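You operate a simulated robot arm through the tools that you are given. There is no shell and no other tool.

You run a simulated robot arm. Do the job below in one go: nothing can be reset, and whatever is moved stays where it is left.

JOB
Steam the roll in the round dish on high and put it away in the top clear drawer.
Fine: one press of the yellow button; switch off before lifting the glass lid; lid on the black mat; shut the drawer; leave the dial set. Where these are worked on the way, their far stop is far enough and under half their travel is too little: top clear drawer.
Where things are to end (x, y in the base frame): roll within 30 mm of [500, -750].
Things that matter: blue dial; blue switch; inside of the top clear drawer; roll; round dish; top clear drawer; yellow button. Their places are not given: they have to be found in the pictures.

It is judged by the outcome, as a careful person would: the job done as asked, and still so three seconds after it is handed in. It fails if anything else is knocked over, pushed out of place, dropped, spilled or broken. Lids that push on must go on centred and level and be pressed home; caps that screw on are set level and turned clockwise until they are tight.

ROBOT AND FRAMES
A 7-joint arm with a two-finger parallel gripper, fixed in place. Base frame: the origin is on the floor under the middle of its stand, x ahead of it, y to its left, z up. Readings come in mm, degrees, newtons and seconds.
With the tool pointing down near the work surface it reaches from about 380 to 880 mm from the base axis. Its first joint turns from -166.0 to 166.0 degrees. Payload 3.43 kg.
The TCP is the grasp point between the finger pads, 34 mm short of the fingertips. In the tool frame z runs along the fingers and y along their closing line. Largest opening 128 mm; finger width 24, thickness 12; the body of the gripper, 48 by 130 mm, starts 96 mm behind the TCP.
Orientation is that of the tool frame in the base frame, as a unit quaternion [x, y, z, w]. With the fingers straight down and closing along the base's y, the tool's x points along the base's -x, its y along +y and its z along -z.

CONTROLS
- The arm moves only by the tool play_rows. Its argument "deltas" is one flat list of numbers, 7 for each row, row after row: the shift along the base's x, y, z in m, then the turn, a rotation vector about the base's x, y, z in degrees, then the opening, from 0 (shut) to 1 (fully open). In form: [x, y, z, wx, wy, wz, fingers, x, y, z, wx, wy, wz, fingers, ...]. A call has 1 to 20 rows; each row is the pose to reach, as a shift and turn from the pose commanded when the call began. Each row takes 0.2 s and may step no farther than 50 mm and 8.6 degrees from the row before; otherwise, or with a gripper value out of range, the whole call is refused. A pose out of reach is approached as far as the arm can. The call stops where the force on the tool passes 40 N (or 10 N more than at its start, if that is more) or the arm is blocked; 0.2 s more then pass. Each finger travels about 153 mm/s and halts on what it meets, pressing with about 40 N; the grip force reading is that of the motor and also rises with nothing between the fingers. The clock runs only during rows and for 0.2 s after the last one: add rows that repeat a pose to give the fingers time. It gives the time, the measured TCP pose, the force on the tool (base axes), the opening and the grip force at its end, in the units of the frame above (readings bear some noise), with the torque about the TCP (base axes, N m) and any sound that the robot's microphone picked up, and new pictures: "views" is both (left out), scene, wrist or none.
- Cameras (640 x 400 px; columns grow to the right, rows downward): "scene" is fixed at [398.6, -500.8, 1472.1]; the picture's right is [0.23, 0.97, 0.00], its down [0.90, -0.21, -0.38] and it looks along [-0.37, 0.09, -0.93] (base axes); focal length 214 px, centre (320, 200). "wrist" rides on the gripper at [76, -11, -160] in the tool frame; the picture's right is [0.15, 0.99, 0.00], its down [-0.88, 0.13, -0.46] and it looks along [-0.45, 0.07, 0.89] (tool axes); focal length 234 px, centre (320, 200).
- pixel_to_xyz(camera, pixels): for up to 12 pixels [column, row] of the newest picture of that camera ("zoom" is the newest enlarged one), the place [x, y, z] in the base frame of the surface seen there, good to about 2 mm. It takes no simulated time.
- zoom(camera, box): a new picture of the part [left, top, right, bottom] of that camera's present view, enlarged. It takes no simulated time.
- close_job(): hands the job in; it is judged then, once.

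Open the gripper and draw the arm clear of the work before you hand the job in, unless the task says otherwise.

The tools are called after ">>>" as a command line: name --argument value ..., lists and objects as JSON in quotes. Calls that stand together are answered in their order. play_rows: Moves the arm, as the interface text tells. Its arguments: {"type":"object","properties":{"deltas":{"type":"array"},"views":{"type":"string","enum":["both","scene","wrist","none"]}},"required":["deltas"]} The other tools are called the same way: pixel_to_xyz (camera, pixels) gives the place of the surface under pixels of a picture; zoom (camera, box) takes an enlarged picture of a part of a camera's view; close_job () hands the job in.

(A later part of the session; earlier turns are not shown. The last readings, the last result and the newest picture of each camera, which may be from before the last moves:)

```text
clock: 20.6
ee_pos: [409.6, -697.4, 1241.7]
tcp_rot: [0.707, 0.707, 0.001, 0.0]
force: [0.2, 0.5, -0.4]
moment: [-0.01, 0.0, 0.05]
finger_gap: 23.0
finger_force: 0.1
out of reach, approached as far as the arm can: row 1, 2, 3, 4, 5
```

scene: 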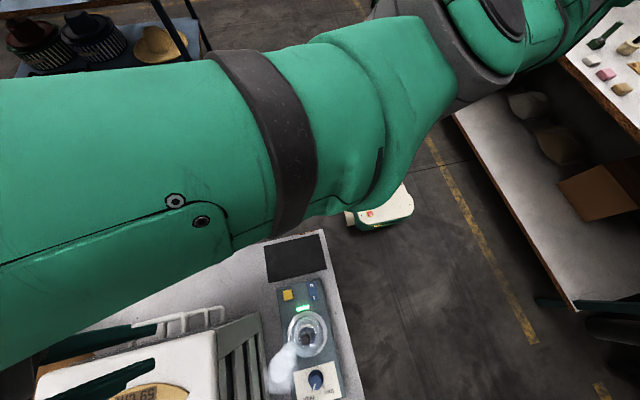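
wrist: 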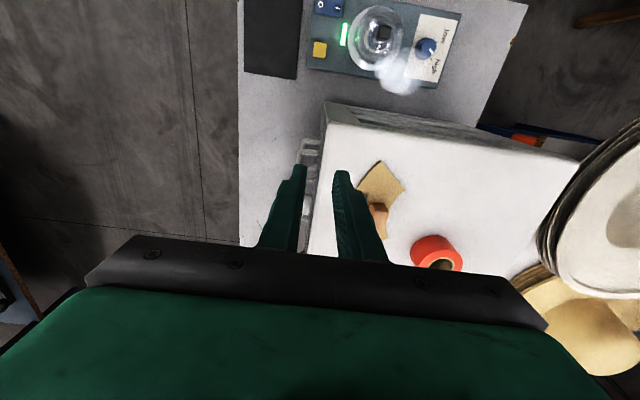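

The arm seems stuck straight (its radius hardly changed when asked to retract). A downward command should make the elbow bend. I'll lower in small steps at constant orientation and watch the readings.

>>> play_rows --deltas '[0, 0, -0.02, 0, 0, 0, 0.18, 0, 0, -0.04, 0, 0, 0, 0.18, 0, 0, -0.06, 0, 0, 0, 0.18, 0, 0, -0.06, 0, 0, 0, 0.18]' --views "both"

```text
clock: 21.6
ee_pos: [422.1, -709.7, 1185.4]
tcp_rot: [0.707, 0.708, 0.001, -0.001]
force: [1.3, -0.3, 0.2]
moment: [0.02, -0.02, -0.02]
finger_gap: 23.1
finger_force: 0.1
out of reach, approached as far as the arm can: row 1, 2, 3, 4
```

scene: 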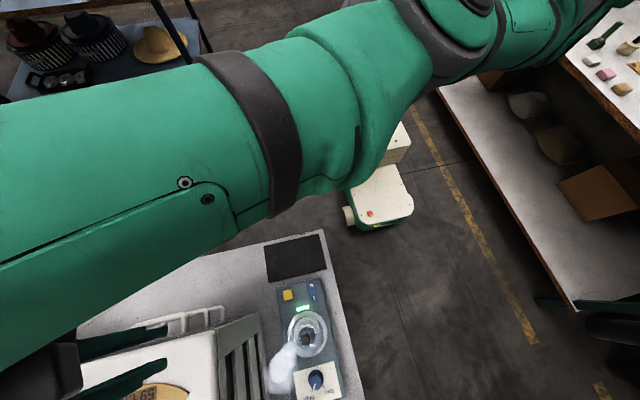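
wrist: 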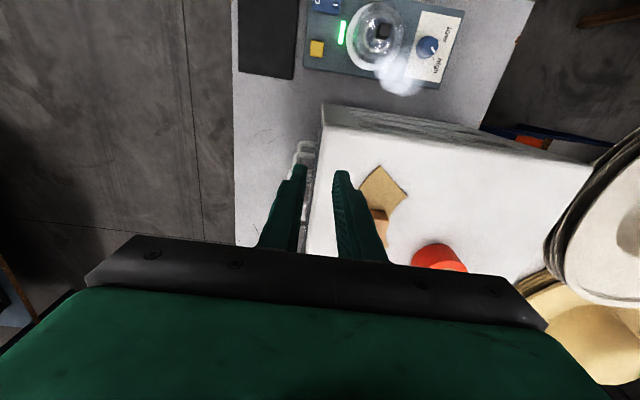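

The reach surface holds (r≈826 at z 1185), so the arm is straight. Earlier views show its elbow out on the +x side, so moving the tool in −x should fold it the right way. I command a sweep in −x at this safe height.

>>> play_rows --deltas '[-0.04, 0, 0, 0, 0, 0, 0.18, -0.08, 0, 0, 0, 0, 0, 0.18, -0.12, 0, 0, 0, 0, 0, 0.18, -0.16, 0, 0, 0, 0, 0, 0.18, -0.2, 0, 0, 0, 0, 0, 0.18, -0.2, 0, 0, 0, 0, 0, 0.18]' --views "both"

```text
clock: 23.0
ee_pos: [236.0, -772.0, 1202.3]
tcp_rot: [0.706, 0.708, 0.002, -0.002]
force: [-0.4, -0.2, 0.7]
moment: [-0.03, 0.05, 0.03]
finger_gap: 23.1
finger_force: 0.0
out of reach, approached as far as the arm can: row 1, 2, 3, 4, 5, 6
```

scene: 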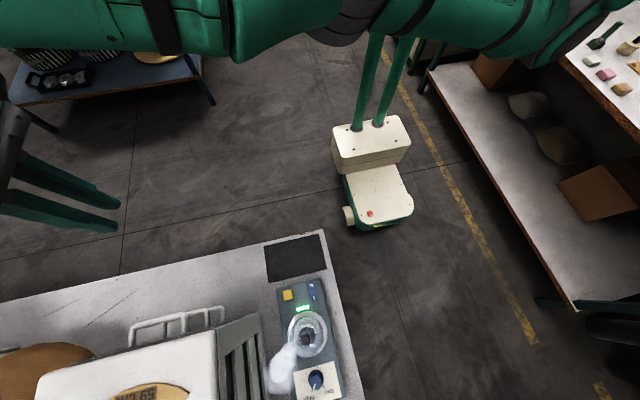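
wrist: 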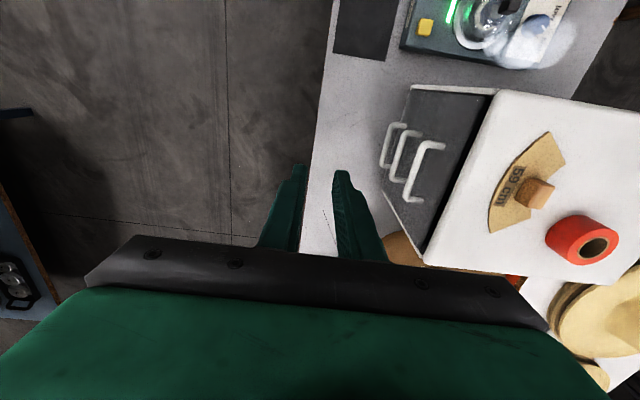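

The arm did shorten a little relative to its limit (r=807 at z 1202), so it is beginning to bend. I'll keep pulling inward and slightly clockwise with hold rows so the solution can settle.

>>> play_rows --deltas '[-0.02, 0.03, 0, 0, 0, 0, 0.18, -0.04, 0.06, 0, 0, 0, 0, 0.18, -0.06, 0.09, 0, 0, 0, 0, 0.18, -0.06, 0.13, 0, 0, 0, 0, 0.18, -0.06, 0.17, 0, 0, 0, 0, 0.18, -0.06, 0.17, 0, 0, 0, 0, 0.18, -0.06, 0.17, 0, 0, 0, 0, 0.18, -0.06, 0.17, 0, 0, 0, 0, 0.18]' --views "none"

```text
clock: 24.8
ee_pos: [175.9, -605.7, 1201.3]
tcp_rot: [0.707, 0.708, 0.0, 0.002]
force: [-0.2, 0.1, 0.3]
moment: [-0.02, 0.01, -0.01]
finger_gap: 23.1
finger_force: 0.1
out of reach, approached as far as the arm can: row 1, 2
```

The elbow has folded again and the pose (176,−606,1201) is reached. I'll tilt the fingers outward by 25° here, well inside reach.

>>> play_rows --deltas '[0, 0, 0, -7, 0, 0, 0.18, 0.02, -0.01, 0, -14, 0, 0, 0.18, 0.05, -0.02, 0, -20, 0, 0, 0.18, 0.08, -0.03, 0, -25, 0, 0, 0.18, 0.08, -0.03, 0, -25, 0, 0, 0.18, 0.08, -0.03, 0, -25, 0, 0, 0.18]' --views "both"

```text
clock: 26.2
ee_pos: [257.9, -632.9, 1202.9]
tcp_rot: [0.69, 0.691, -0.152, 0.153]
force: [0.6, 1.7, -0.4]
moment: [0.0, -0.01, 0.0]
finger_gap: 22.8
finger_force: 0.1
```

scene: 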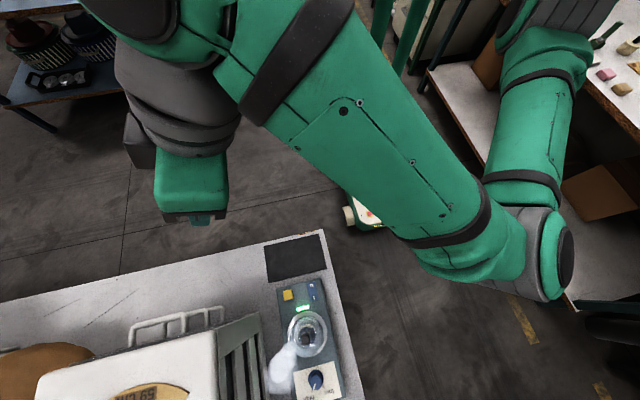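
wrist: 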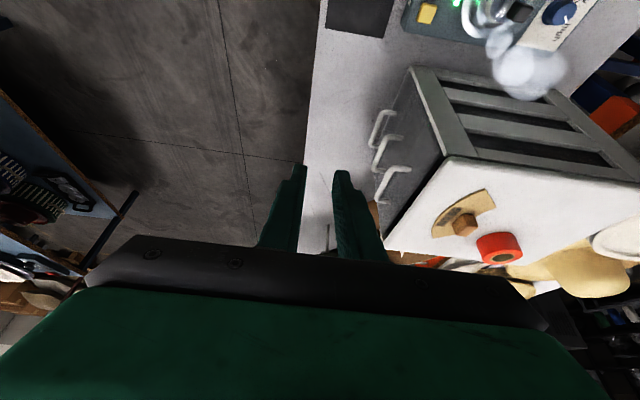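

The tilt holds (tool axis 25° outward) and the arm is bent normally. Now I move above the top handle at about (384,−790,1110), keeping the tilt.

>>> play_rows --deltas '[0.021, -0.026, -0.015, 0, 0, 0, 0.18, 0.042, -0.052, -0.03, 0, 0, 0, 0.18, 0.063, -0.078, -0.045, 0, 0, 0, 0.18, 0.084, -0.104, -0.06, 0, 0, 0, 0.18, 0.105, -0.13, -0.075, 0, 0, 0, 0.18, 0.126, -0.157, -0.092, 0, 0, 0, 0.18, 0.126, -0.157, -0.092, 0, 0, 0, 0.18]' --views "both"

>>> zoom --camera "wrist" --box '[240, 80, 420, 260]'

```text
clock: 27.8
ee_pos: [382.1, -794.3, 1110.2]
tcp_rot: [0.691, 0.69, -0.153, 0.153]
force: [-0.4, 0.6, 0.5]
moment: [0.02, 0.04, 0.0]
finger_gap: 22.8
finger_force: 0.0
```

scene: 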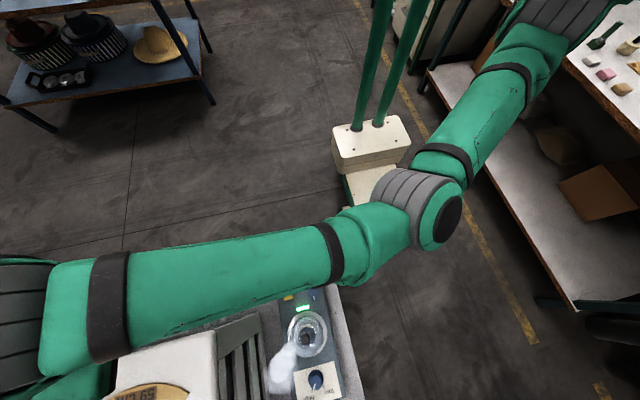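
wrist: 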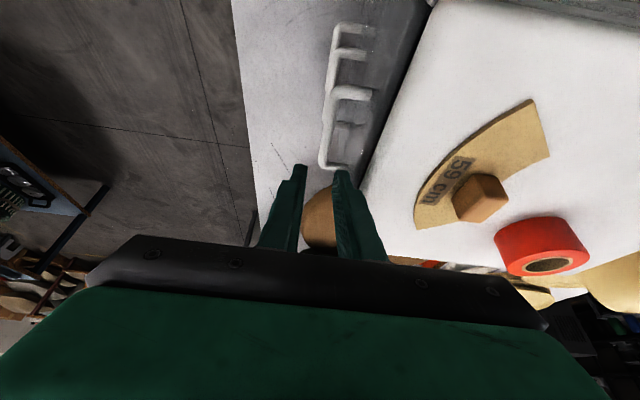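

```text
2.22 times, centred on (330, 170) of wrist
```

zoom: 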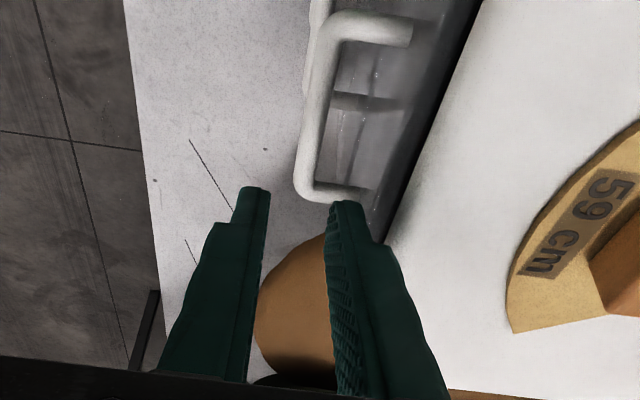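

The arm is in place at (382,−794,1110). I'll measure the bar and drawer face from this close view before lowering.

>>> pixel_to_xyz --camera "zoom" --pixels '[[322, 60], [315, 100], [308, 140], [302, 170], [303, 190], [375, 35], [340, 190], [420, 60], [410, 120], [450, 90], [400, 180], [330, 100]]'

```text
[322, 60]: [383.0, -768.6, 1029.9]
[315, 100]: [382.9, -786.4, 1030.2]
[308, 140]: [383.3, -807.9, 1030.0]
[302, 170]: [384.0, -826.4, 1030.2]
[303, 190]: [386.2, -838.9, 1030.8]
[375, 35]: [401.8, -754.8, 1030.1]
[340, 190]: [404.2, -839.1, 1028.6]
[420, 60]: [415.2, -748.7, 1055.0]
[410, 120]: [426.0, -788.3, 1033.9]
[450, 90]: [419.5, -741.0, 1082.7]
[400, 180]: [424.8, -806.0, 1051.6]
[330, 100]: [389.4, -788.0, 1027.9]
```

The bar is centred at x≈385 with its top at z≈1030, and the face starts at x≈415. I lower 70 mm with a +3 mm x correction so one finger goes behind the bar, then close.

>>> play_rows --deltas '[0.003, 0, -0.025, 0, 0, 0, 0.18, 0.003, 0, -0.05, 0, 0, 0, 0.18, 0.003, 0, -0.07, 0, 0, 0, 0.18, 0.003, 0, -0.07, 0, 0, 0, 0.18, 0.003, 0, -0.07, 0, 0, 0, 0.02, 0.003, 0, -0.07, 0, 0, 0, 0.02, 0.003, 0, -0.07, 0, 0, 0, 0.02]' --views "both"

```text
clock: 29.4
ee_pos: [386.1, -791.2, 1038.8]
tcp_rot: [0.691, 0.69, -0.153, 0.153]
force: [-9.2, 3.2, -1.8]
moment: [-0.27, 0.13, 0.94]
finger_gap: 10.4
finger_force: 44.0
```

scene: 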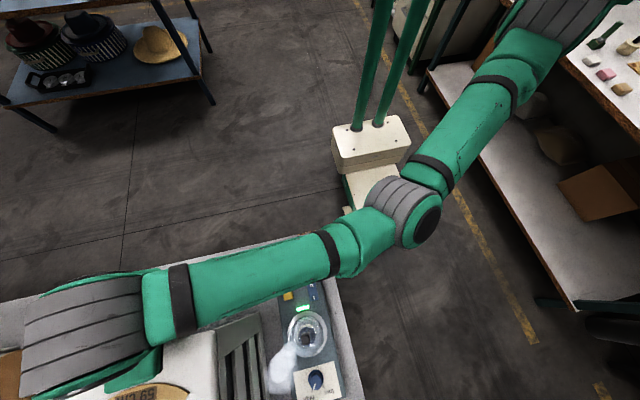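
wrist: 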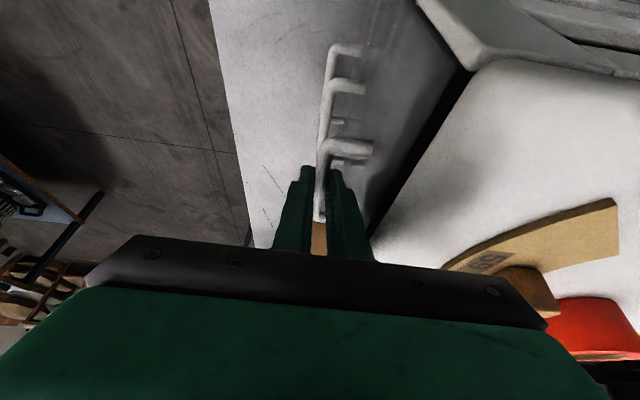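

The bar is gripped (gap 10.4 mm). I pull the top drawer straight out in −x, slowly.

>>> play_rows --deltas '[-0.005, 0, 0, 0, 0, 0, 0.02, -0.015, 0, 0, 0, 0, 0, 0.02, -0.03, 0, 0, 0, 0, 0, 0.02, -0.045, 0, 0, 0, 0, 0, 0.02, -0.06, 0, 0, 0, 0, 0, 0.02, -0.075, 0, 0, 0, 0, 0, 0.02, -0.09, 0, 0, 0, 0, 0, 0.02, -0.105, 0, 0, 0, 0, 0, 0.02, -0.12, 0, 0, 0, 0, 0, 0.02, -0.135, 0, 0, 0, 0, 0, 0.02, -0.15, 0, 0, 0, 0, 0, 0.02]' --views "both"

```text
clock: 31.8
ee_pos: [237.7, -790.8, 1039.3]
tcp_rot: [0.69, 0.691, -0.153, 0.153]
force: [-1.1, 3.7, 15.7]
moment: [-0.38, -0.01, 0.84]
finger_gap: 10.3
finger_force: 44.2
```

scene: 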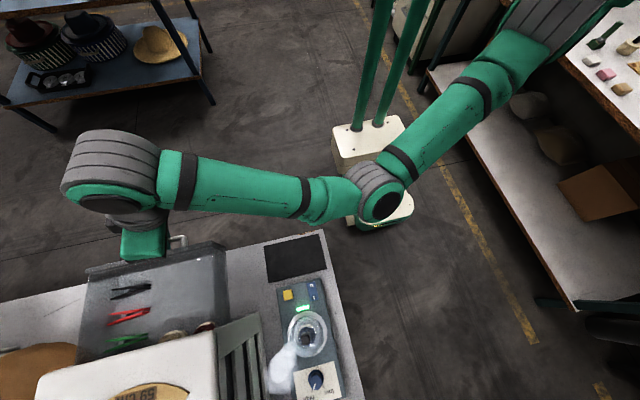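
wrist: 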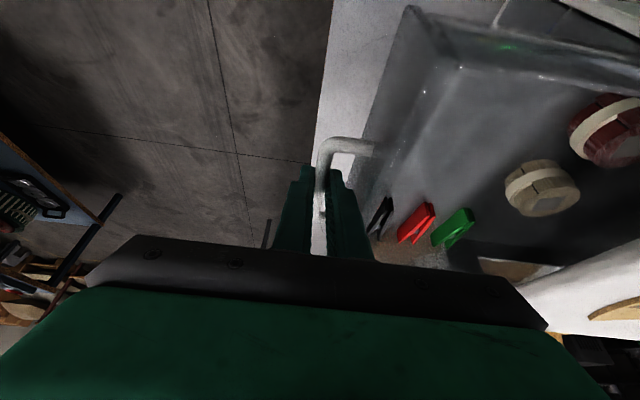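

The drawer slides freely. Inside are pegs at (380–460,225) and two screw caps at (540,190) and (615,130) in the wrist view, which must not be disturbed. I continue to pull toward the stop.

>>> play_rows --deltas '[-0.012, 0, 0, 0, 0, 0, 0.02, -0.024, 0, 0, 0, 0, 0, 0.02, -0.036, 0, 0, 0, 0, 0, 0.02, -0.048, 0, 0, 0, 0, 0, 0.02, -0.06, 0, 0, 0, 0, 0, 0.02, -0.072, 0, 0, 0, 0, 0, 0.02, -0.084, 0, 0, 0, 0, 0, 0.02, -0.096, 0, 0, 0, 0, 0, 0.02]' --views "scene"

```text
clock: 33.3
ee_pos: [170.8, -791.4, 1038.3]
tcp_rot: [0.686, 0.695, -0.15, 0.156]
force: [10.0, -7.4, -5.2]
moment: [-0.39, -0.21, -0.12]
finger_gap: 10.5
finger_force: 43.8
stopped in row 7: the force on the tool passed its limit at 48 N (the readings are from after the stop); the commanded pose is now the measured one
```

scene: 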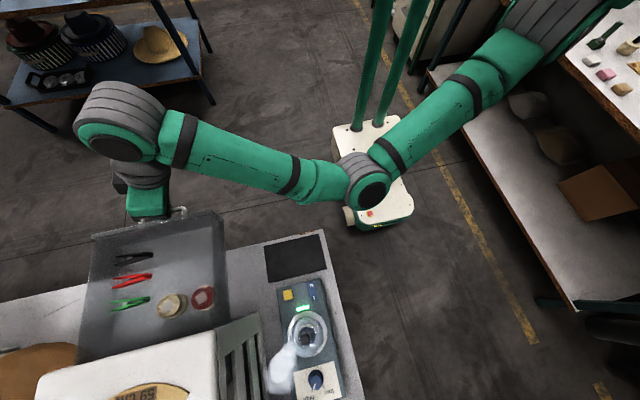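

The drawer hit its stop (48 N) at bar x≈171, i.e. about 215 mm of travel, so it is fully open. I let go and lift straight up off the bar.

>>> play_rows --deltas '[0, 0, 0, 0, 0, 0, 0.18, 0, 0, 0, 0, 0, 0, 0.18, 0, 0, 0.03, 0, 0, 0, 0.18, 0, 0, 0.07, 0, 0, 0, 0.18, 0, 0, 0.11, 0, 0, 0, 0.18, 0, 0.03, 0.14, 0, 0, 0, 0.18]' --views "both"

>>> pixel_to_xyz --camera "scene" --pixels '[[195, 260], [170, 305], [204, 297], [195, 275], [210, 265], [180, 250], [132, 258], [132, 280], [130, 303], [215, 215], [228, 318], [95, 240]]'

>>> zoom --camera "scene" --box '[70, 195, 250, 350]'

```text
clock: 34.7
ee_pos: [166.7, -763.4, 1179.8]
tcp_rot: [0.687, 0.694, -0.15, 0.156]
force: [-1.0, -0.2, -0.8]
moment: [0.02, -0.1, 0.04]
finger_gap: 23.2
finger_force: 0.0
```

scene: 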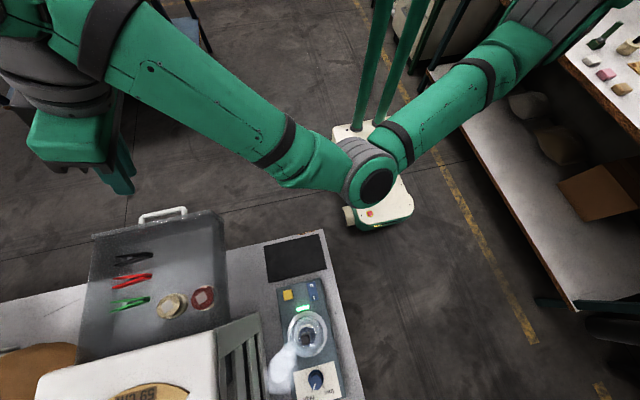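
wrist: 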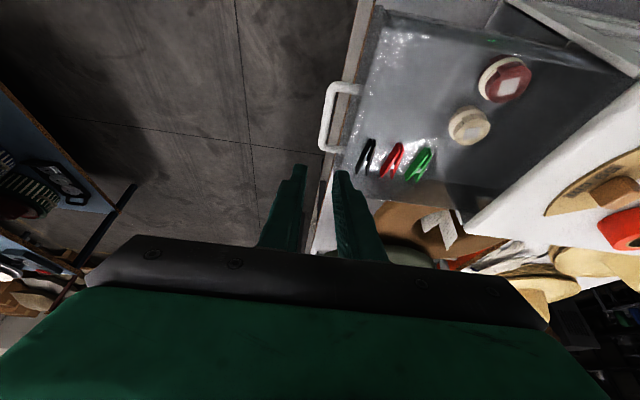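

```text
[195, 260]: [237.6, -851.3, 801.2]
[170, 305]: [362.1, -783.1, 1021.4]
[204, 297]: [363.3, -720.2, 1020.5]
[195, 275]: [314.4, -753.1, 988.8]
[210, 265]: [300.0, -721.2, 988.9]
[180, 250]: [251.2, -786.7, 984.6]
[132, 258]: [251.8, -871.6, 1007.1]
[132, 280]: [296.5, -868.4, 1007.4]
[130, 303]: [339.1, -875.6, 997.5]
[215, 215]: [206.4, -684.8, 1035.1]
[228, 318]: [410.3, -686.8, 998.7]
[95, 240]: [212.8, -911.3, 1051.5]
```

```text
2.58 times, centred on (160, 272) of scene
```

zoom: 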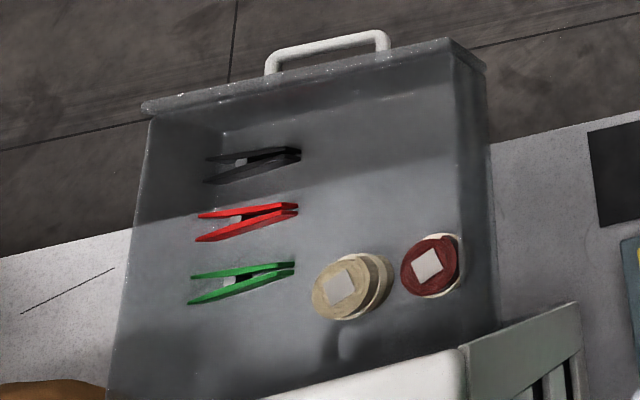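

The drawer floor is at z≈988. The roll's place with the drawer open is about (285,−750), and that spot is free: caps are at x≈362 and pegs at y<−830. Steam still flows. I un-tilt while retracting toward the unit.

>>> play_rows --deltas '[0.02, 0.04, 0, 6.25, 0, 0, 0.1, 0.04, 0.08, 0, 12.5, 0, 0, 0, 0.06, 0.12, 0, 18.75, 0, 0, 0, 0.08, 0.15, 0, 25, 0, 0, 0, 0.08, 0.15, 0, 25, 0, 0, 0]' --views "scene"

>>> play_rows --deltas '[0.013, 0.008, -0.015, 0, 0, 8.15, 0, 0.026, 0.016, -0.03, 0, 0, 16.3, 0, 0.039, 0.024, -0.045, 0, 0, 24.45, 0, 0.052, 0.032, -0.06, 0, 0, 32.6, 0, 0.065, 0.04, -0.075, 0, 0, 40.75, 0, 0.078, 0.048, -0.09, 0, 0, 48.9, 0, 0.091, 0.056, -0.105, 0, 0, 57.05, 0, 0.104, 0.064, -0.12, 0, 0, 65.2, 0, 0.117, 0.072, -0.135, 0, 0, 73.35, 0, 0.13, 0.08, -0.15, 0, 0, 81.5, 0, 0.137, 0.092, -0.16, 0, 0, 89.6, 0, 0.137, 0.092, -0.16, 0, 0, 89.6, 0]' --views "both"

```text
clock: 35.9
ee_pos: [248.9, -610.2, 1180.7]
tcp_rot: [0.704, 0.711, 0.003, 0.003]
force: [0.0, 0.2, -0.2]
moment: [0.0, -0.01, 0.01]
finger_gap: 0.0
finger_force: 33.0
```

scene: 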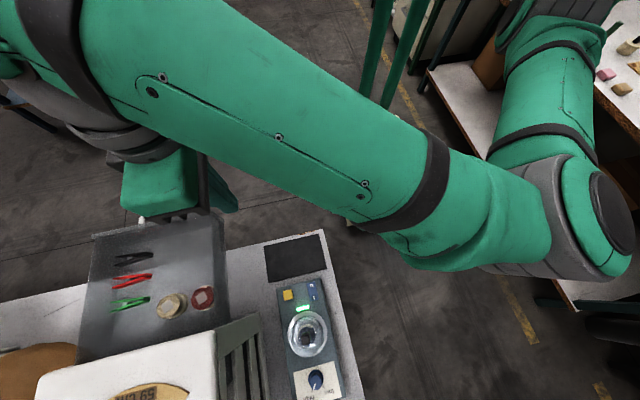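

```text
clock: 38.5
ee_pos: [385.0, -518.3, 1018.2]
tcp_rot: [-0.002, 1.0, 0.004, 0.001]
force: [-0.6, -1.1, 0.7]
moment: [0.01, -0.02, -0.02]
finger_gap: 0.0
finger_force: 33.1
```

scene: 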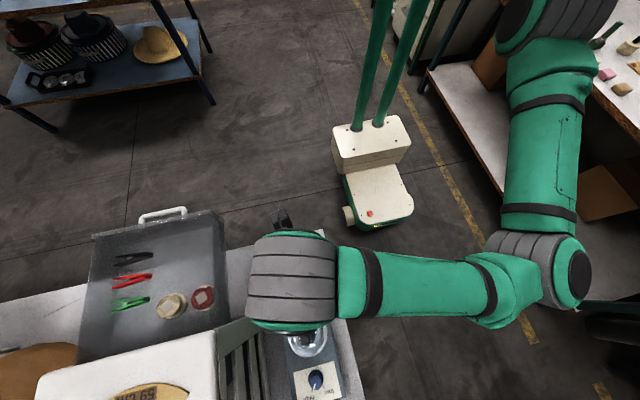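
wrist: 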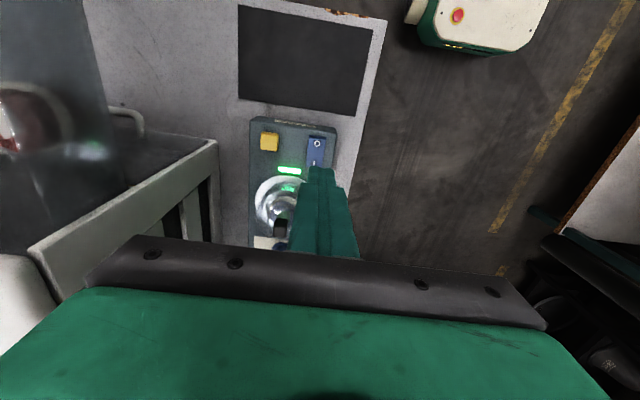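

The steam plume that was at (285,365) in the scene is gone as of clock 35.9, so the cycle seems finished after about 20–22 s. I'll zoom in to confirm on the light and the lid.

>>> zoom --camera "wrist" --box '[230, 110, 360, 260]'

>>> zoom --camera "scene" --box '[240, 310, 360, 400]'

```text
2.67 times, centred on (295, 185) of wrist
```

zoom: 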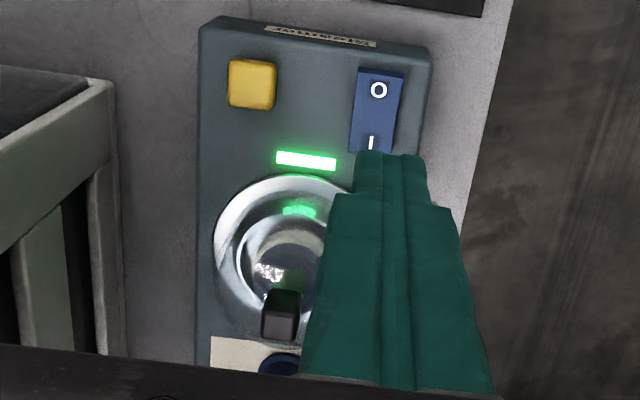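

```text
4.44 times, centred on (300, 355) of scene
```

zoom: 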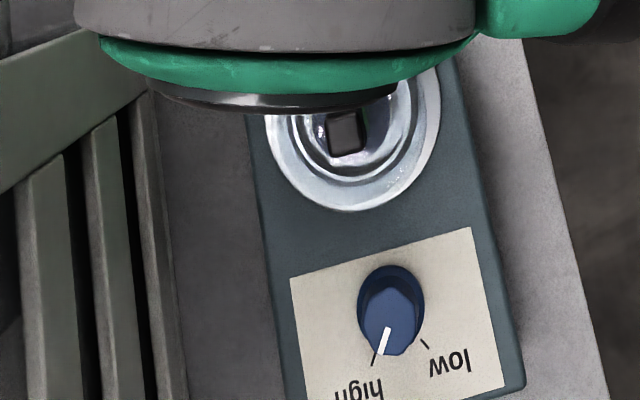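

No steam is visible and the dial is on "high". I'll hold for about 4 s to be sure the cycle is over (no more steam, no sound).

>>> play_rows --deltas '[0, 0, 0, 0, 0, 0, 0, 0, 0, 0, 0, 0, 0, 0, 0, 0, 0, 0, 0, 0, 0, 0, 0, 0, 0, 0, 0, 0, 0, 0, 0, 0, 0, 0, 0, 0, 0, 0, 0, 0, 0, 0, 0, 0, 0, 0, 0, 0, 0, 0, 0, 0, 0, 0, 0, 0, 0, 0, 0, 0, 0, 0, 0, 0, 0, 0, 0, 0, 0, 0, 0, 0, 0, 0, 0, 0, 0, 0, 0, 0, 0, 0, 0, 0, 0, 0, 0, 0, 0, 0, 0, 0, 0, 0, 0, 0, 0, 0, 0, 0, 0, 0, 0, 0, 0, 0, 0, 0, 0, 0, 0, 0, 0, 0, 0, 0, 0, 0, 0, 0, 0, 0, 0, 0, 0, 0]' --views "both"

```text
clock: 42.3
ee_pos: [387.1, -518.3, 1019.2]
tcp_rot: [-0.001, 1.0, 0.005, 0.001]
force: [0.8, 1.1, -0.6]
moment: [-0.01, -0.01, 0.0]
finger_gap: 0.2
finger_force: 33.1
```

scene: 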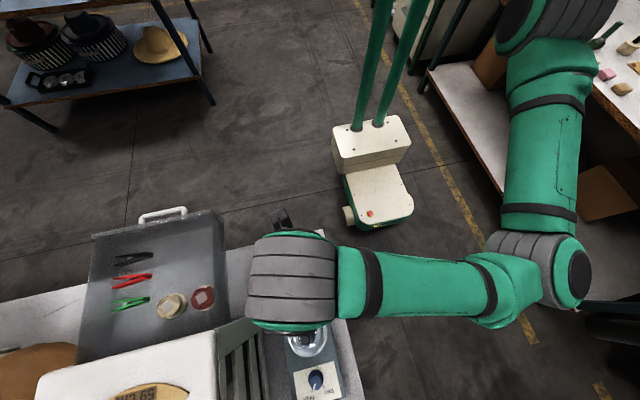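
wrist: 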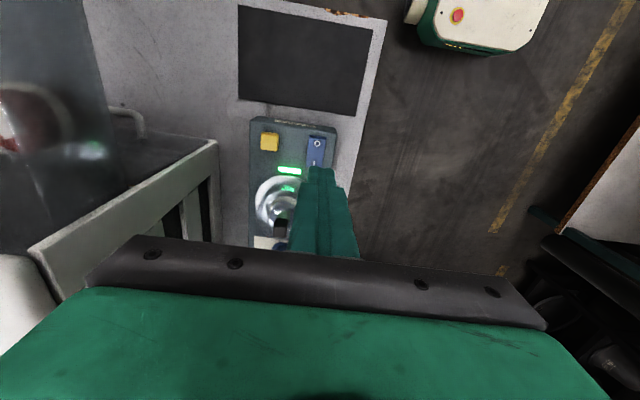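

Still no steam, so the cycle is over. Now I press the O end of the blue switch at about (384.5,−521), going down gently.

>>> play_rows --deltas '[-0.0015, -0.002, -0.04, 0, 0, 0, 0, -0.0015, -0.002, -0.08, 0, 0, 0, 0, -0.0015, -0.002, -0.11, 0, 0, 0, 0, -0.0015, -0.002, -0.122, 0, 0, 0, 0, -0.0015, -0.002, -0.126, 0, 0, 0, 0, -0.0015, -0.002, -0.129, 0, 0, 0, 0, -0.0015, -0.002, -0.131, 0, 0, 0, 0, -0.0015, -0.002, -0.132, 0, 0, 0, 0]' --views "wrist"

```text
clock: 44.1
ee_pos: [384.1, -521.7, 889.7]
tcp_rot: [-0.001, 1.0, 0.004, 0.001]
force: [-9.6, 11.8, 34.9]
moment: [0.39, -0.11, 0.16]
finger_gap: 0.1
finger_force: 33.1
```

wrist: 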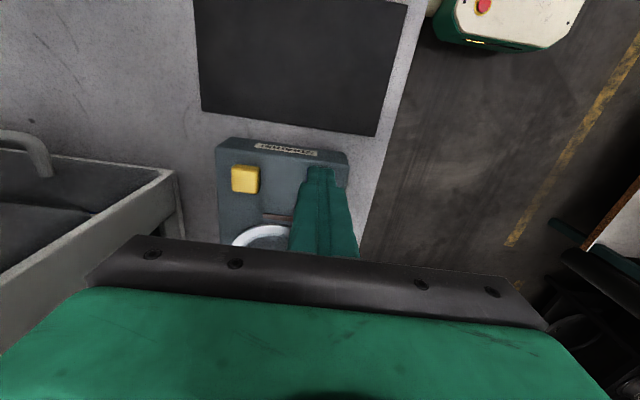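

The light at (278,218) has gone dark, so the switch is off. I lift clear and check the rocker.

>>> play_rows --deltas '[0, 0, 0.03, 0, 0, 0, 0, 0, 0, 0.07, 0, 0, 0, 0, 0, 0, 0.11, 0, 0, 0, 0, 0, -0.01, 0.14, 0, 0, 0, 0.3, 0, -0.01, 0.14, 0, 0, 0, 0.4]' --views "both"

>>> zoom --camera "wrist" --box '[230, 90, 400, 230]'

```text
clock: 45.3
ee_pos: [385.0, -534.9, 1029.3]
tcp_rot: [0.0, 1.0, 0.005, 0.001]
force: [-0.1, 1.1, 0.4]
moment: [-0.02, -0.01, 0.0]
finger_gap: 51.4
finger_force: 0.1
```

scene: 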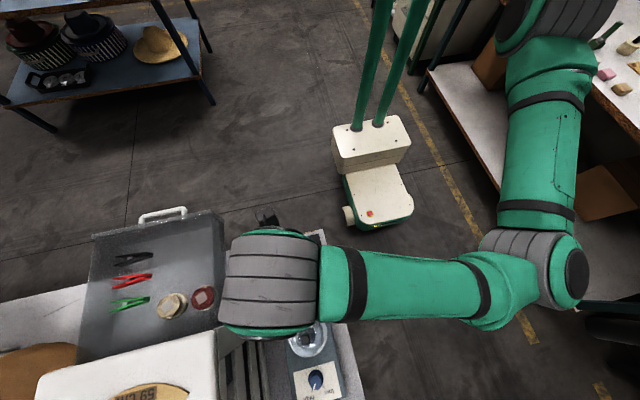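
wrist: 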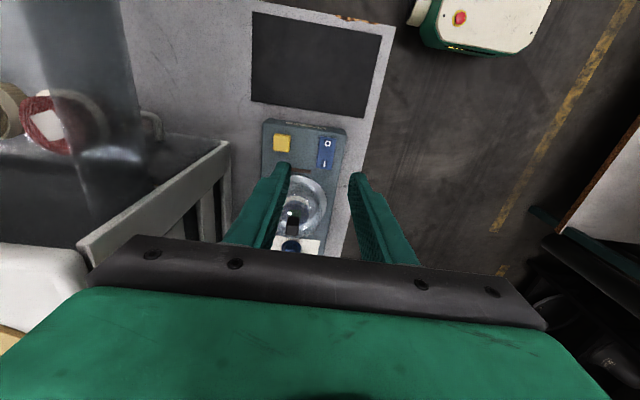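

```text
2.86 times, centred on (315, 160) of wrist
```

zoom: 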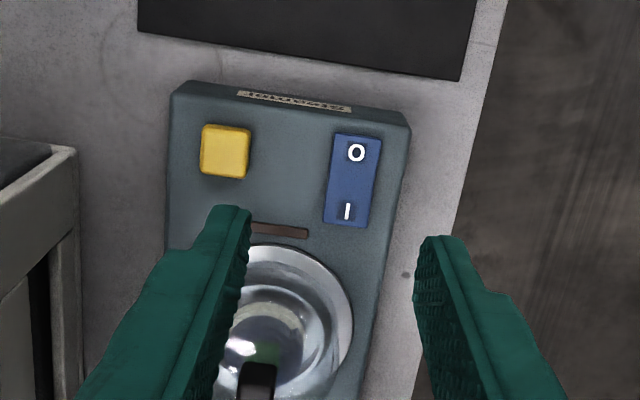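

The light is dark and the rocker now lies toward O. Next is the lid: I move above its black knob at about (492,−554), levelling the small residual tilt, to measure it.

>>> play_rows --deltas '[0.036, -0.007, 0, -0.2, 0, 0, 0.4, 0.072, -0.014, 0, -0.4, 0, 0, 0.4, 0.107, -0.02, -0.015, -0.5, 0, 0, 0.4, 0.107, -0.02, -0.015, -0.5, 0, 0, 0.4]' --views "wrist"

>>> zoom --camera "wrist" --box '[260, 100, 380, 210]'

```text
clock: 46.3
ee_pos: [490.2, -552.6, 1013.9]
tcp_rot: [-0.001, 1.0, 0.001, 0.001]
force: [-0.5, -0.3, -0.4]
moment: [-0.01, -0.02, -0.02]
finger_gap: 51.3
finger_force: 0.1
```

wrist: 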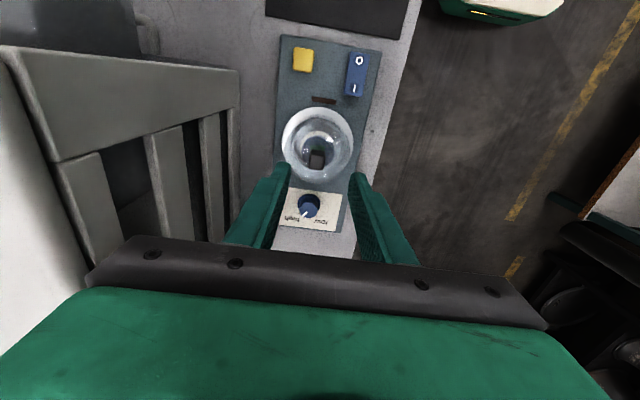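

```text
3.64 times, centred on (320, 155) of wrist
```

zoom: 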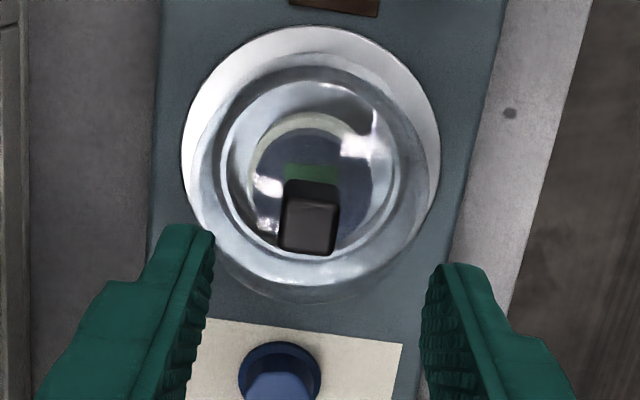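

I'll read the knob's top, its front face, and where it meets the dome, along with the roll seen through the glass.

>>> pixel_to_xyz --camera "zoom" --pixels '[[309, 225], [285, 205], [336, 208], [331, 250], [282, 246], [312, 190], [312, 182], [290, 183], [336, 188], [312, 172], [230, 215], [395, 215]]'

>>> pixel_to_xyz --camera "zoom" --pixels '[[312, 150], [312, 120], [312, 85], [312, 60], [312, 28], [312, 270], [312, 290], [200, 180], [182, 165], [420, 190], [440, 170], [250, 160]]'

```text
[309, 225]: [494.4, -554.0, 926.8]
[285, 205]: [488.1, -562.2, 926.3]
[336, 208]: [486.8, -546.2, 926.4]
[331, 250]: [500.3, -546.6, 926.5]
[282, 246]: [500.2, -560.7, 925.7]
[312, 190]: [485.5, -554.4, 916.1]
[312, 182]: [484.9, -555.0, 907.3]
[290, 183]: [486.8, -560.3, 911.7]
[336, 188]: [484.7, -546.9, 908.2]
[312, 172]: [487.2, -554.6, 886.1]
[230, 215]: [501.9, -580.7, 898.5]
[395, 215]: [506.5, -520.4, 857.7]
```

```text
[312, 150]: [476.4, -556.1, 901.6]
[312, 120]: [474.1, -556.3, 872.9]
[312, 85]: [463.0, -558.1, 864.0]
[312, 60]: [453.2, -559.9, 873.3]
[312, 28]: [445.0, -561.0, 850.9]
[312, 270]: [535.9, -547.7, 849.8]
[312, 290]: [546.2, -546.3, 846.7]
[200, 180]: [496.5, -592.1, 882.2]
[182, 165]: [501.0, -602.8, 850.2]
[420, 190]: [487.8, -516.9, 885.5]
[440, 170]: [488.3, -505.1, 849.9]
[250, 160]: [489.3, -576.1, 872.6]
```

The knob is 16 mm square, centred at (493.5,−554), z 906–926; the dome falls away below it. I lower so the fingertips reach z≈909 and close on the knob.

>>> play_rows --deltas '[0.002, -0.001, -0.035, 0, 0, 0, 0.35, 0.002, -0.001, -0.06, 0, 0, 0, 0.35, 0.002, -0.001, -0.071, 0, 0, 0, 0.35, 0.002, -0.001, -0.071, 0, 0, 0, 0.35, 0.002, -0.001, -0.071, 0, 0, 0, 0.2, 0.002, -0.001, -0.071, 0, 0, 0, 0.06, 0.002, -0.001, -0.071, 0, 0, 0, 0.05, 0.002, -0.001, -0.071, 0, 0, 0, 0.05]' --views "wrist"

>>> zoom --camera "wrist" --box '[250, 60, 400, 220]'

```text
clock: 48.1
ee_pos: [493.2, -553.4, 940.5]
tcp_rot: [-0.001, 1.0, 0.0, 0.002]
force: [1.6, -7.8, -1.8]
moment: [-0.64, -0.15, -0.02]
finger_gap: 17.0
finger_force: 40.5
heard: snap
```

wrist: 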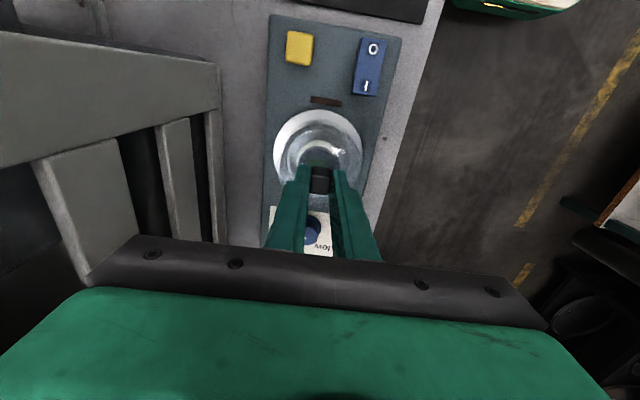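

```text
2.50 times, centred on (325, 140) of wrist
```

zoom: 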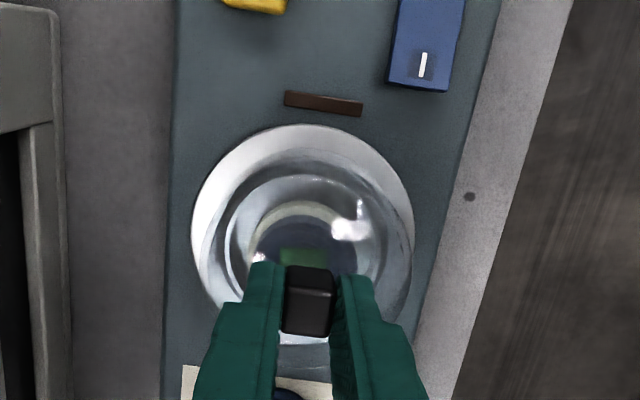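

The knob is held (gap 17 mm). A "snap" was heard, and nothing in the zoom looks broken, so it may be the lid's seat letting go. I lift gently in small steps, watching the force.

>>> play_rows --deltas '[0, 0, 0.003, 0, 0, 0, 0.05, 0, 0, 0.006, 0, 0, 0, 0.05, 0, 0, 0.01, 0, 0, 0, 0.05, 0, 0, 0.015, 0, 0, 0, 0.05, 0, 0, 0.02, 0, 0, 0, 0.05, 0, 0, 0.02, 0, 0, 0, 0.05]' --views "wrist"

>>> zoom --camera "wrist" --box '[250, 60, 400, 220]'

```text
clock: 49.5
ee_pos: [494.5, -552.4, 961.3]
tcp_rot: [-0.001, 1.0, 0.002, 0.0]
force: [-1.2, 0.7, -0.6]
moment: [-0.02, 0.02, 0.0]
finger_gap: 17.0
finger_force: 40.1
```

wrist: 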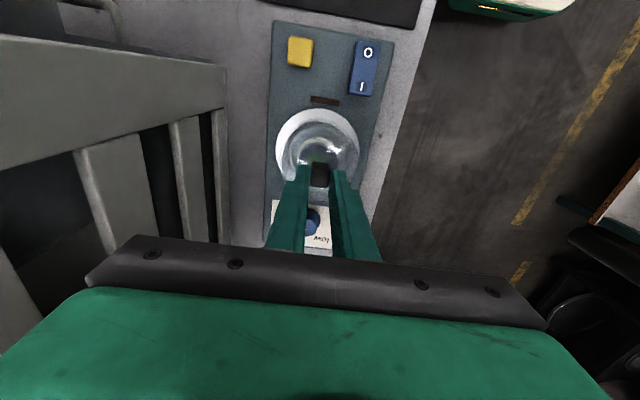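

```text
2.50 times, centred on (325, 140) of wrist
```

zoom: 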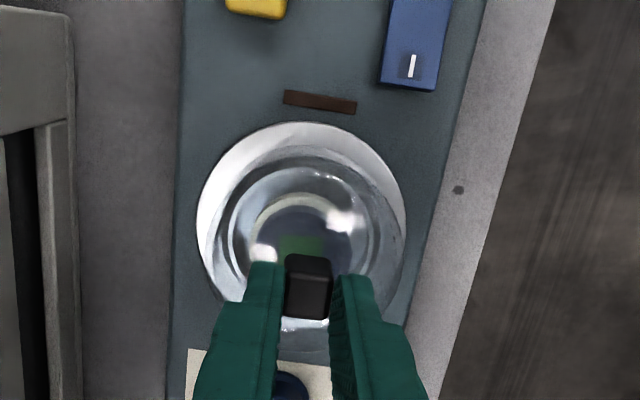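

The lid rises with the gripper at almost no load. I lift it higher and check from both cameras that it is whole and held.

>>> play_rows --deltas '[0, 0, 0.02, 0, 0, 0, 0.05, 0, 0, 0.045, 0, 0, 0, 0.05, 0, 0, 0.07, 0, 0, 0, 0.05, 0, 0, 0.07, 0, 0, 0, 0.05]' --views "both"

>>> zoom --camera "wrist" --box '[230, 30, 420, 230]'

>>> zoom --camera "scene" --box '[240, 240, 380, 400]'

```text
clock: 50.5
ee_pos: [492.6, -550.4, 1034.1]
tcp_rot: [-0.001, 1.0, 0.001, 0.001]
force: [-0.4, -0.1, -1.3]
moment: [-0.01, 0.03, 0.0]
finger_gap: 17.0
finger_force: 41.1
```

scene: 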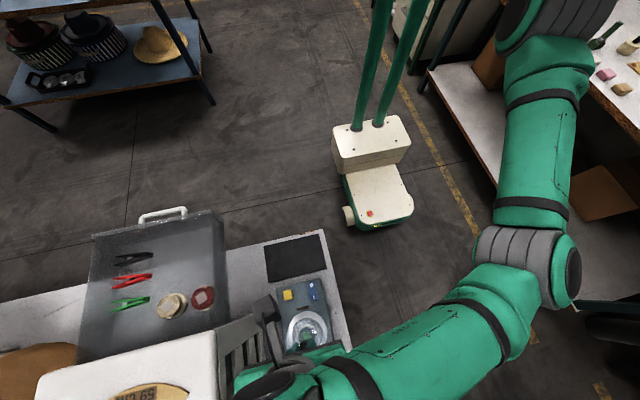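
wrist: 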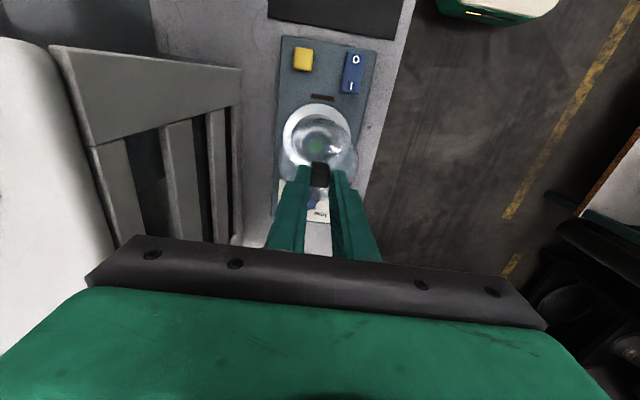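

```text
2.00 times, centred on (325, 130) of wrist
```

zoom: 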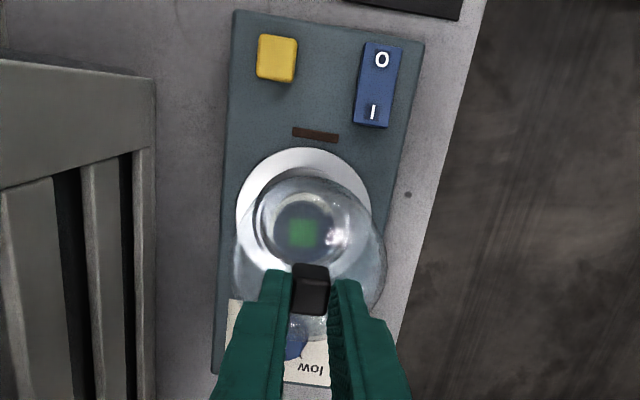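

```text
2.50 times, centred on (310, 320) of scene
```

zoom: 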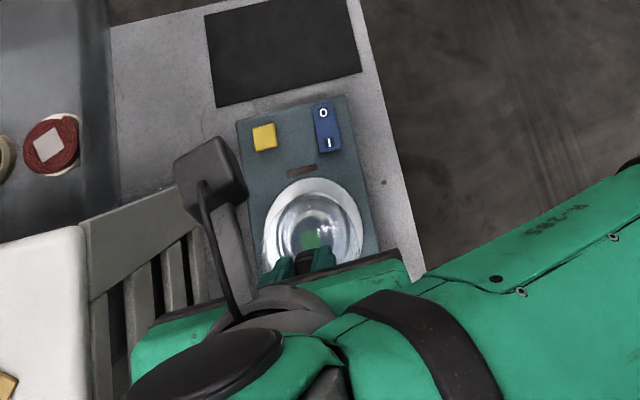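

The lid is held whole, and the roll shows as a small greenish block in the dish. I carry the lid level to above the mat centre at about (298,−553).

>>> play_rows --deltas '[-0.03, 0, 0, 0, 0, 0, 0.05, -0.07, 0, 0, 0, 0, 0, 0.05, -0.11, 0, 0, 0, 0, 0, 0.05, -0.15, 0, 0, 0, 0, 0, 0.05, -0.185, 0, 0, 0, 0, 0, 0.05, -0.196, 0, 0, 0, 0, 0, 0.05, -0.196, 0, -0.03, 0, 0, 0, 0.05, -0.196, 0, -0.06, 0, 0, 0, 0.05, -0.196, 0, -0.06, 0, 0, 0, 0.05]' --views "both"

>>> zoom --camera "wrist" --box '[220, 60, 420, 240]'

>>> zoom --camera "scene" --box '[220, 220, 360, 370]'

```text
clock: 52.5
ee_pos: [296.4, -554.8, 975.1]
tcp_rot: [0.0, 1.0, 0.001, 0.001]
force: [0.3, -0.4, -1.4]
moment: [0.0, 0.03, 0.0]
finger_gap: 17.0
finger_force: 40.3
```

scene: 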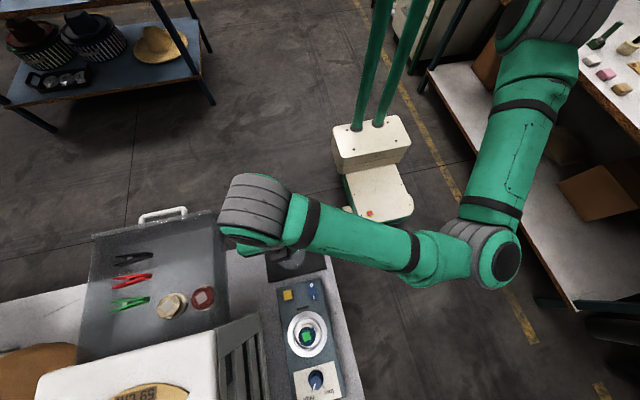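
wrist: 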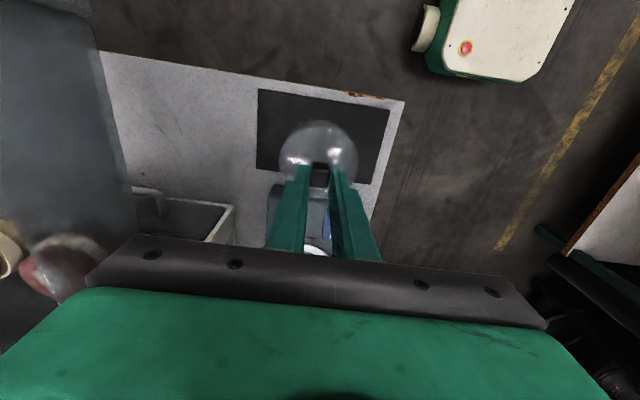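

```text
2.22 times, centred on (320, 150) of wrist
```

zoom: 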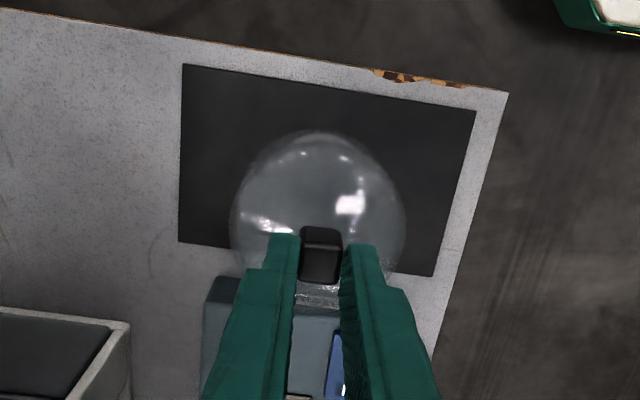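

```text
2.67 times, centred on (290, 295) of scene
```

zoom: 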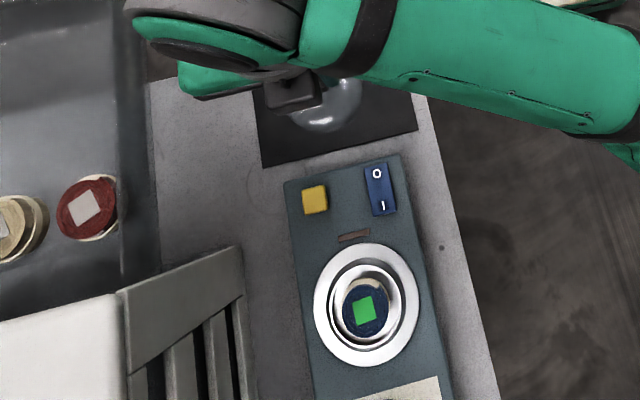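

The lid hangs over the mat, and the uncovered roll is a blue-topped cylinder with a green label, at about (307,337) in the scene. I'll verify the mat's corners and the roll position.

>>> pixel_to_xyz --camera "wrist" --pixels '[[259.5, 90], [389, 111.5], [370.5, 183], [257, 167.5], [254, 90], [393, 109], [320, 168], [281, 160], [358, 160]]'

>>> pixel_to_xyz --camera "scene" --pixels '[[306.5, 336.6], [307, 334], [299.5, 336], [315, 335], [307, 344], [307.5, 326.5], [293, 336], [322, 332], [307, 355], [306, 313]]'

```text
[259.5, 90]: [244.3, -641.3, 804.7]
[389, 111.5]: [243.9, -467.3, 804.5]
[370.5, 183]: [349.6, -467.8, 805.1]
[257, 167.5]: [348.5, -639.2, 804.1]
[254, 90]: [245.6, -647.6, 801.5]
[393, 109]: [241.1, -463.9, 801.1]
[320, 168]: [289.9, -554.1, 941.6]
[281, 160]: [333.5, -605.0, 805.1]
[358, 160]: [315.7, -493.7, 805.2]
```

```text
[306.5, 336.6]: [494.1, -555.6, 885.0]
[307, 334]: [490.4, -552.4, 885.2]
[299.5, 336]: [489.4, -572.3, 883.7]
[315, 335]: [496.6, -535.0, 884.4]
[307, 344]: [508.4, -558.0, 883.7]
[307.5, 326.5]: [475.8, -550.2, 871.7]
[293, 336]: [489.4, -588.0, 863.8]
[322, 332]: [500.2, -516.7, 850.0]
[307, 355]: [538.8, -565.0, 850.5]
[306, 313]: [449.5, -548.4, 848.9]
```

The mat spans x 244–349, y −641 to −467 at z≈804.5, so the lid is centred over it. I lower to just above the expected contact.

>>> play_rows --deltas '[0, 0, -0.035, 0, 0, 0, 0.05, 0, 0, -0.065, 0, 0, 0, 0.05, 0, 0, -0.075, 0, 0, 0, 0.05, 0, 0, -0.075, 0, 0, 0, 0.05]' --views "wrist"

>>> zoom --camera "wrist" --box '[220, 60, 420, 240]'

```text
clock: 53.2
ee_pos: [299.6, -554.9, 909.6]
tcp_rot: [0.0, 1.0, -0.005, 0.002]
force: [-2.7, 5.5, 9.6]
moment: [0.23, 0.14, 0.0]
finger_gap: 17.0
finger_force: 39.3
stopped in row 3: the force on the tool passed its limit at 42 N (the readings are from after the stop); the commanded pose is now the measured one
```

wrist: 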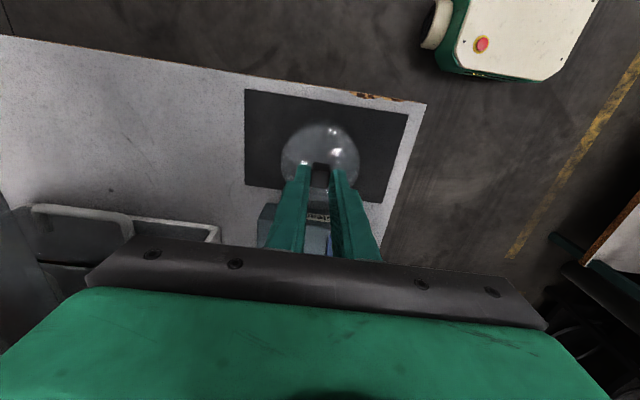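

```text
2.22 times, centred on (320, 150) of wrist
```

zoom: 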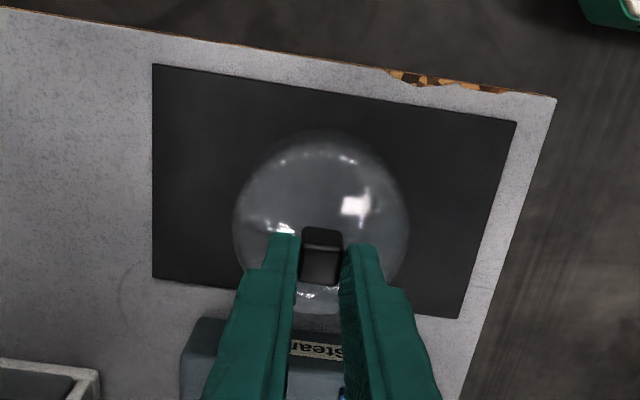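

Contact came at TCP z≈910 (42 N peak, now 9.6 N), a bit higher than I estimated. Before letting go I'll check that the lid's rim really is on the mat.

>>> pixel_to_xyz --camera "zoom" --pixels '[[322, 308], [322, 295], [300, 305], [342, 305], [250, 240], [395, 245], [320, 160], [322, 260], [322, 235], [240, 270], [405, 280], [322, 318]]'

>>> zoom --camera "wrist" --box '[270, 110, 370, 220]'

>>> zoom --camera "scene" --box '[250, 220, 350, 290]'

```text
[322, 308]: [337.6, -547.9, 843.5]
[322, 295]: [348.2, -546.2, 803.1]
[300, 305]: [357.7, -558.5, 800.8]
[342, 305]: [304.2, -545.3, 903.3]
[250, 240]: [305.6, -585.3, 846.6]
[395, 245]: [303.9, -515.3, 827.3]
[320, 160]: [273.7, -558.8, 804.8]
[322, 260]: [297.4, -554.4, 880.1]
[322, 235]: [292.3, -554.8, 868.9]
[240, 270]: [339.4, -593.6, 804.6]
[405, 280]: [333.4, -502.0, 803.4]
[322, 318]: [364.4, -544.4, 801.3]
```

```text
3.64 times, centred on (320, 165) of wrist
```

zoom: 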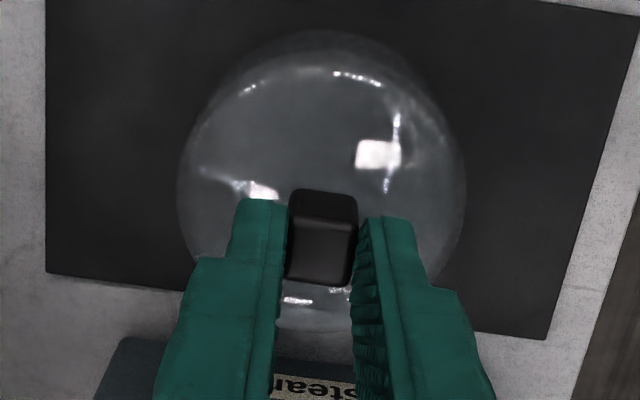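

```text
5.71 times, centred on (300, 255) of scene
```

zoom: 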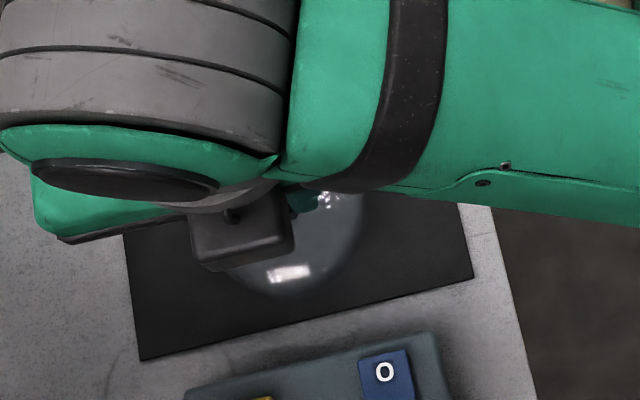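

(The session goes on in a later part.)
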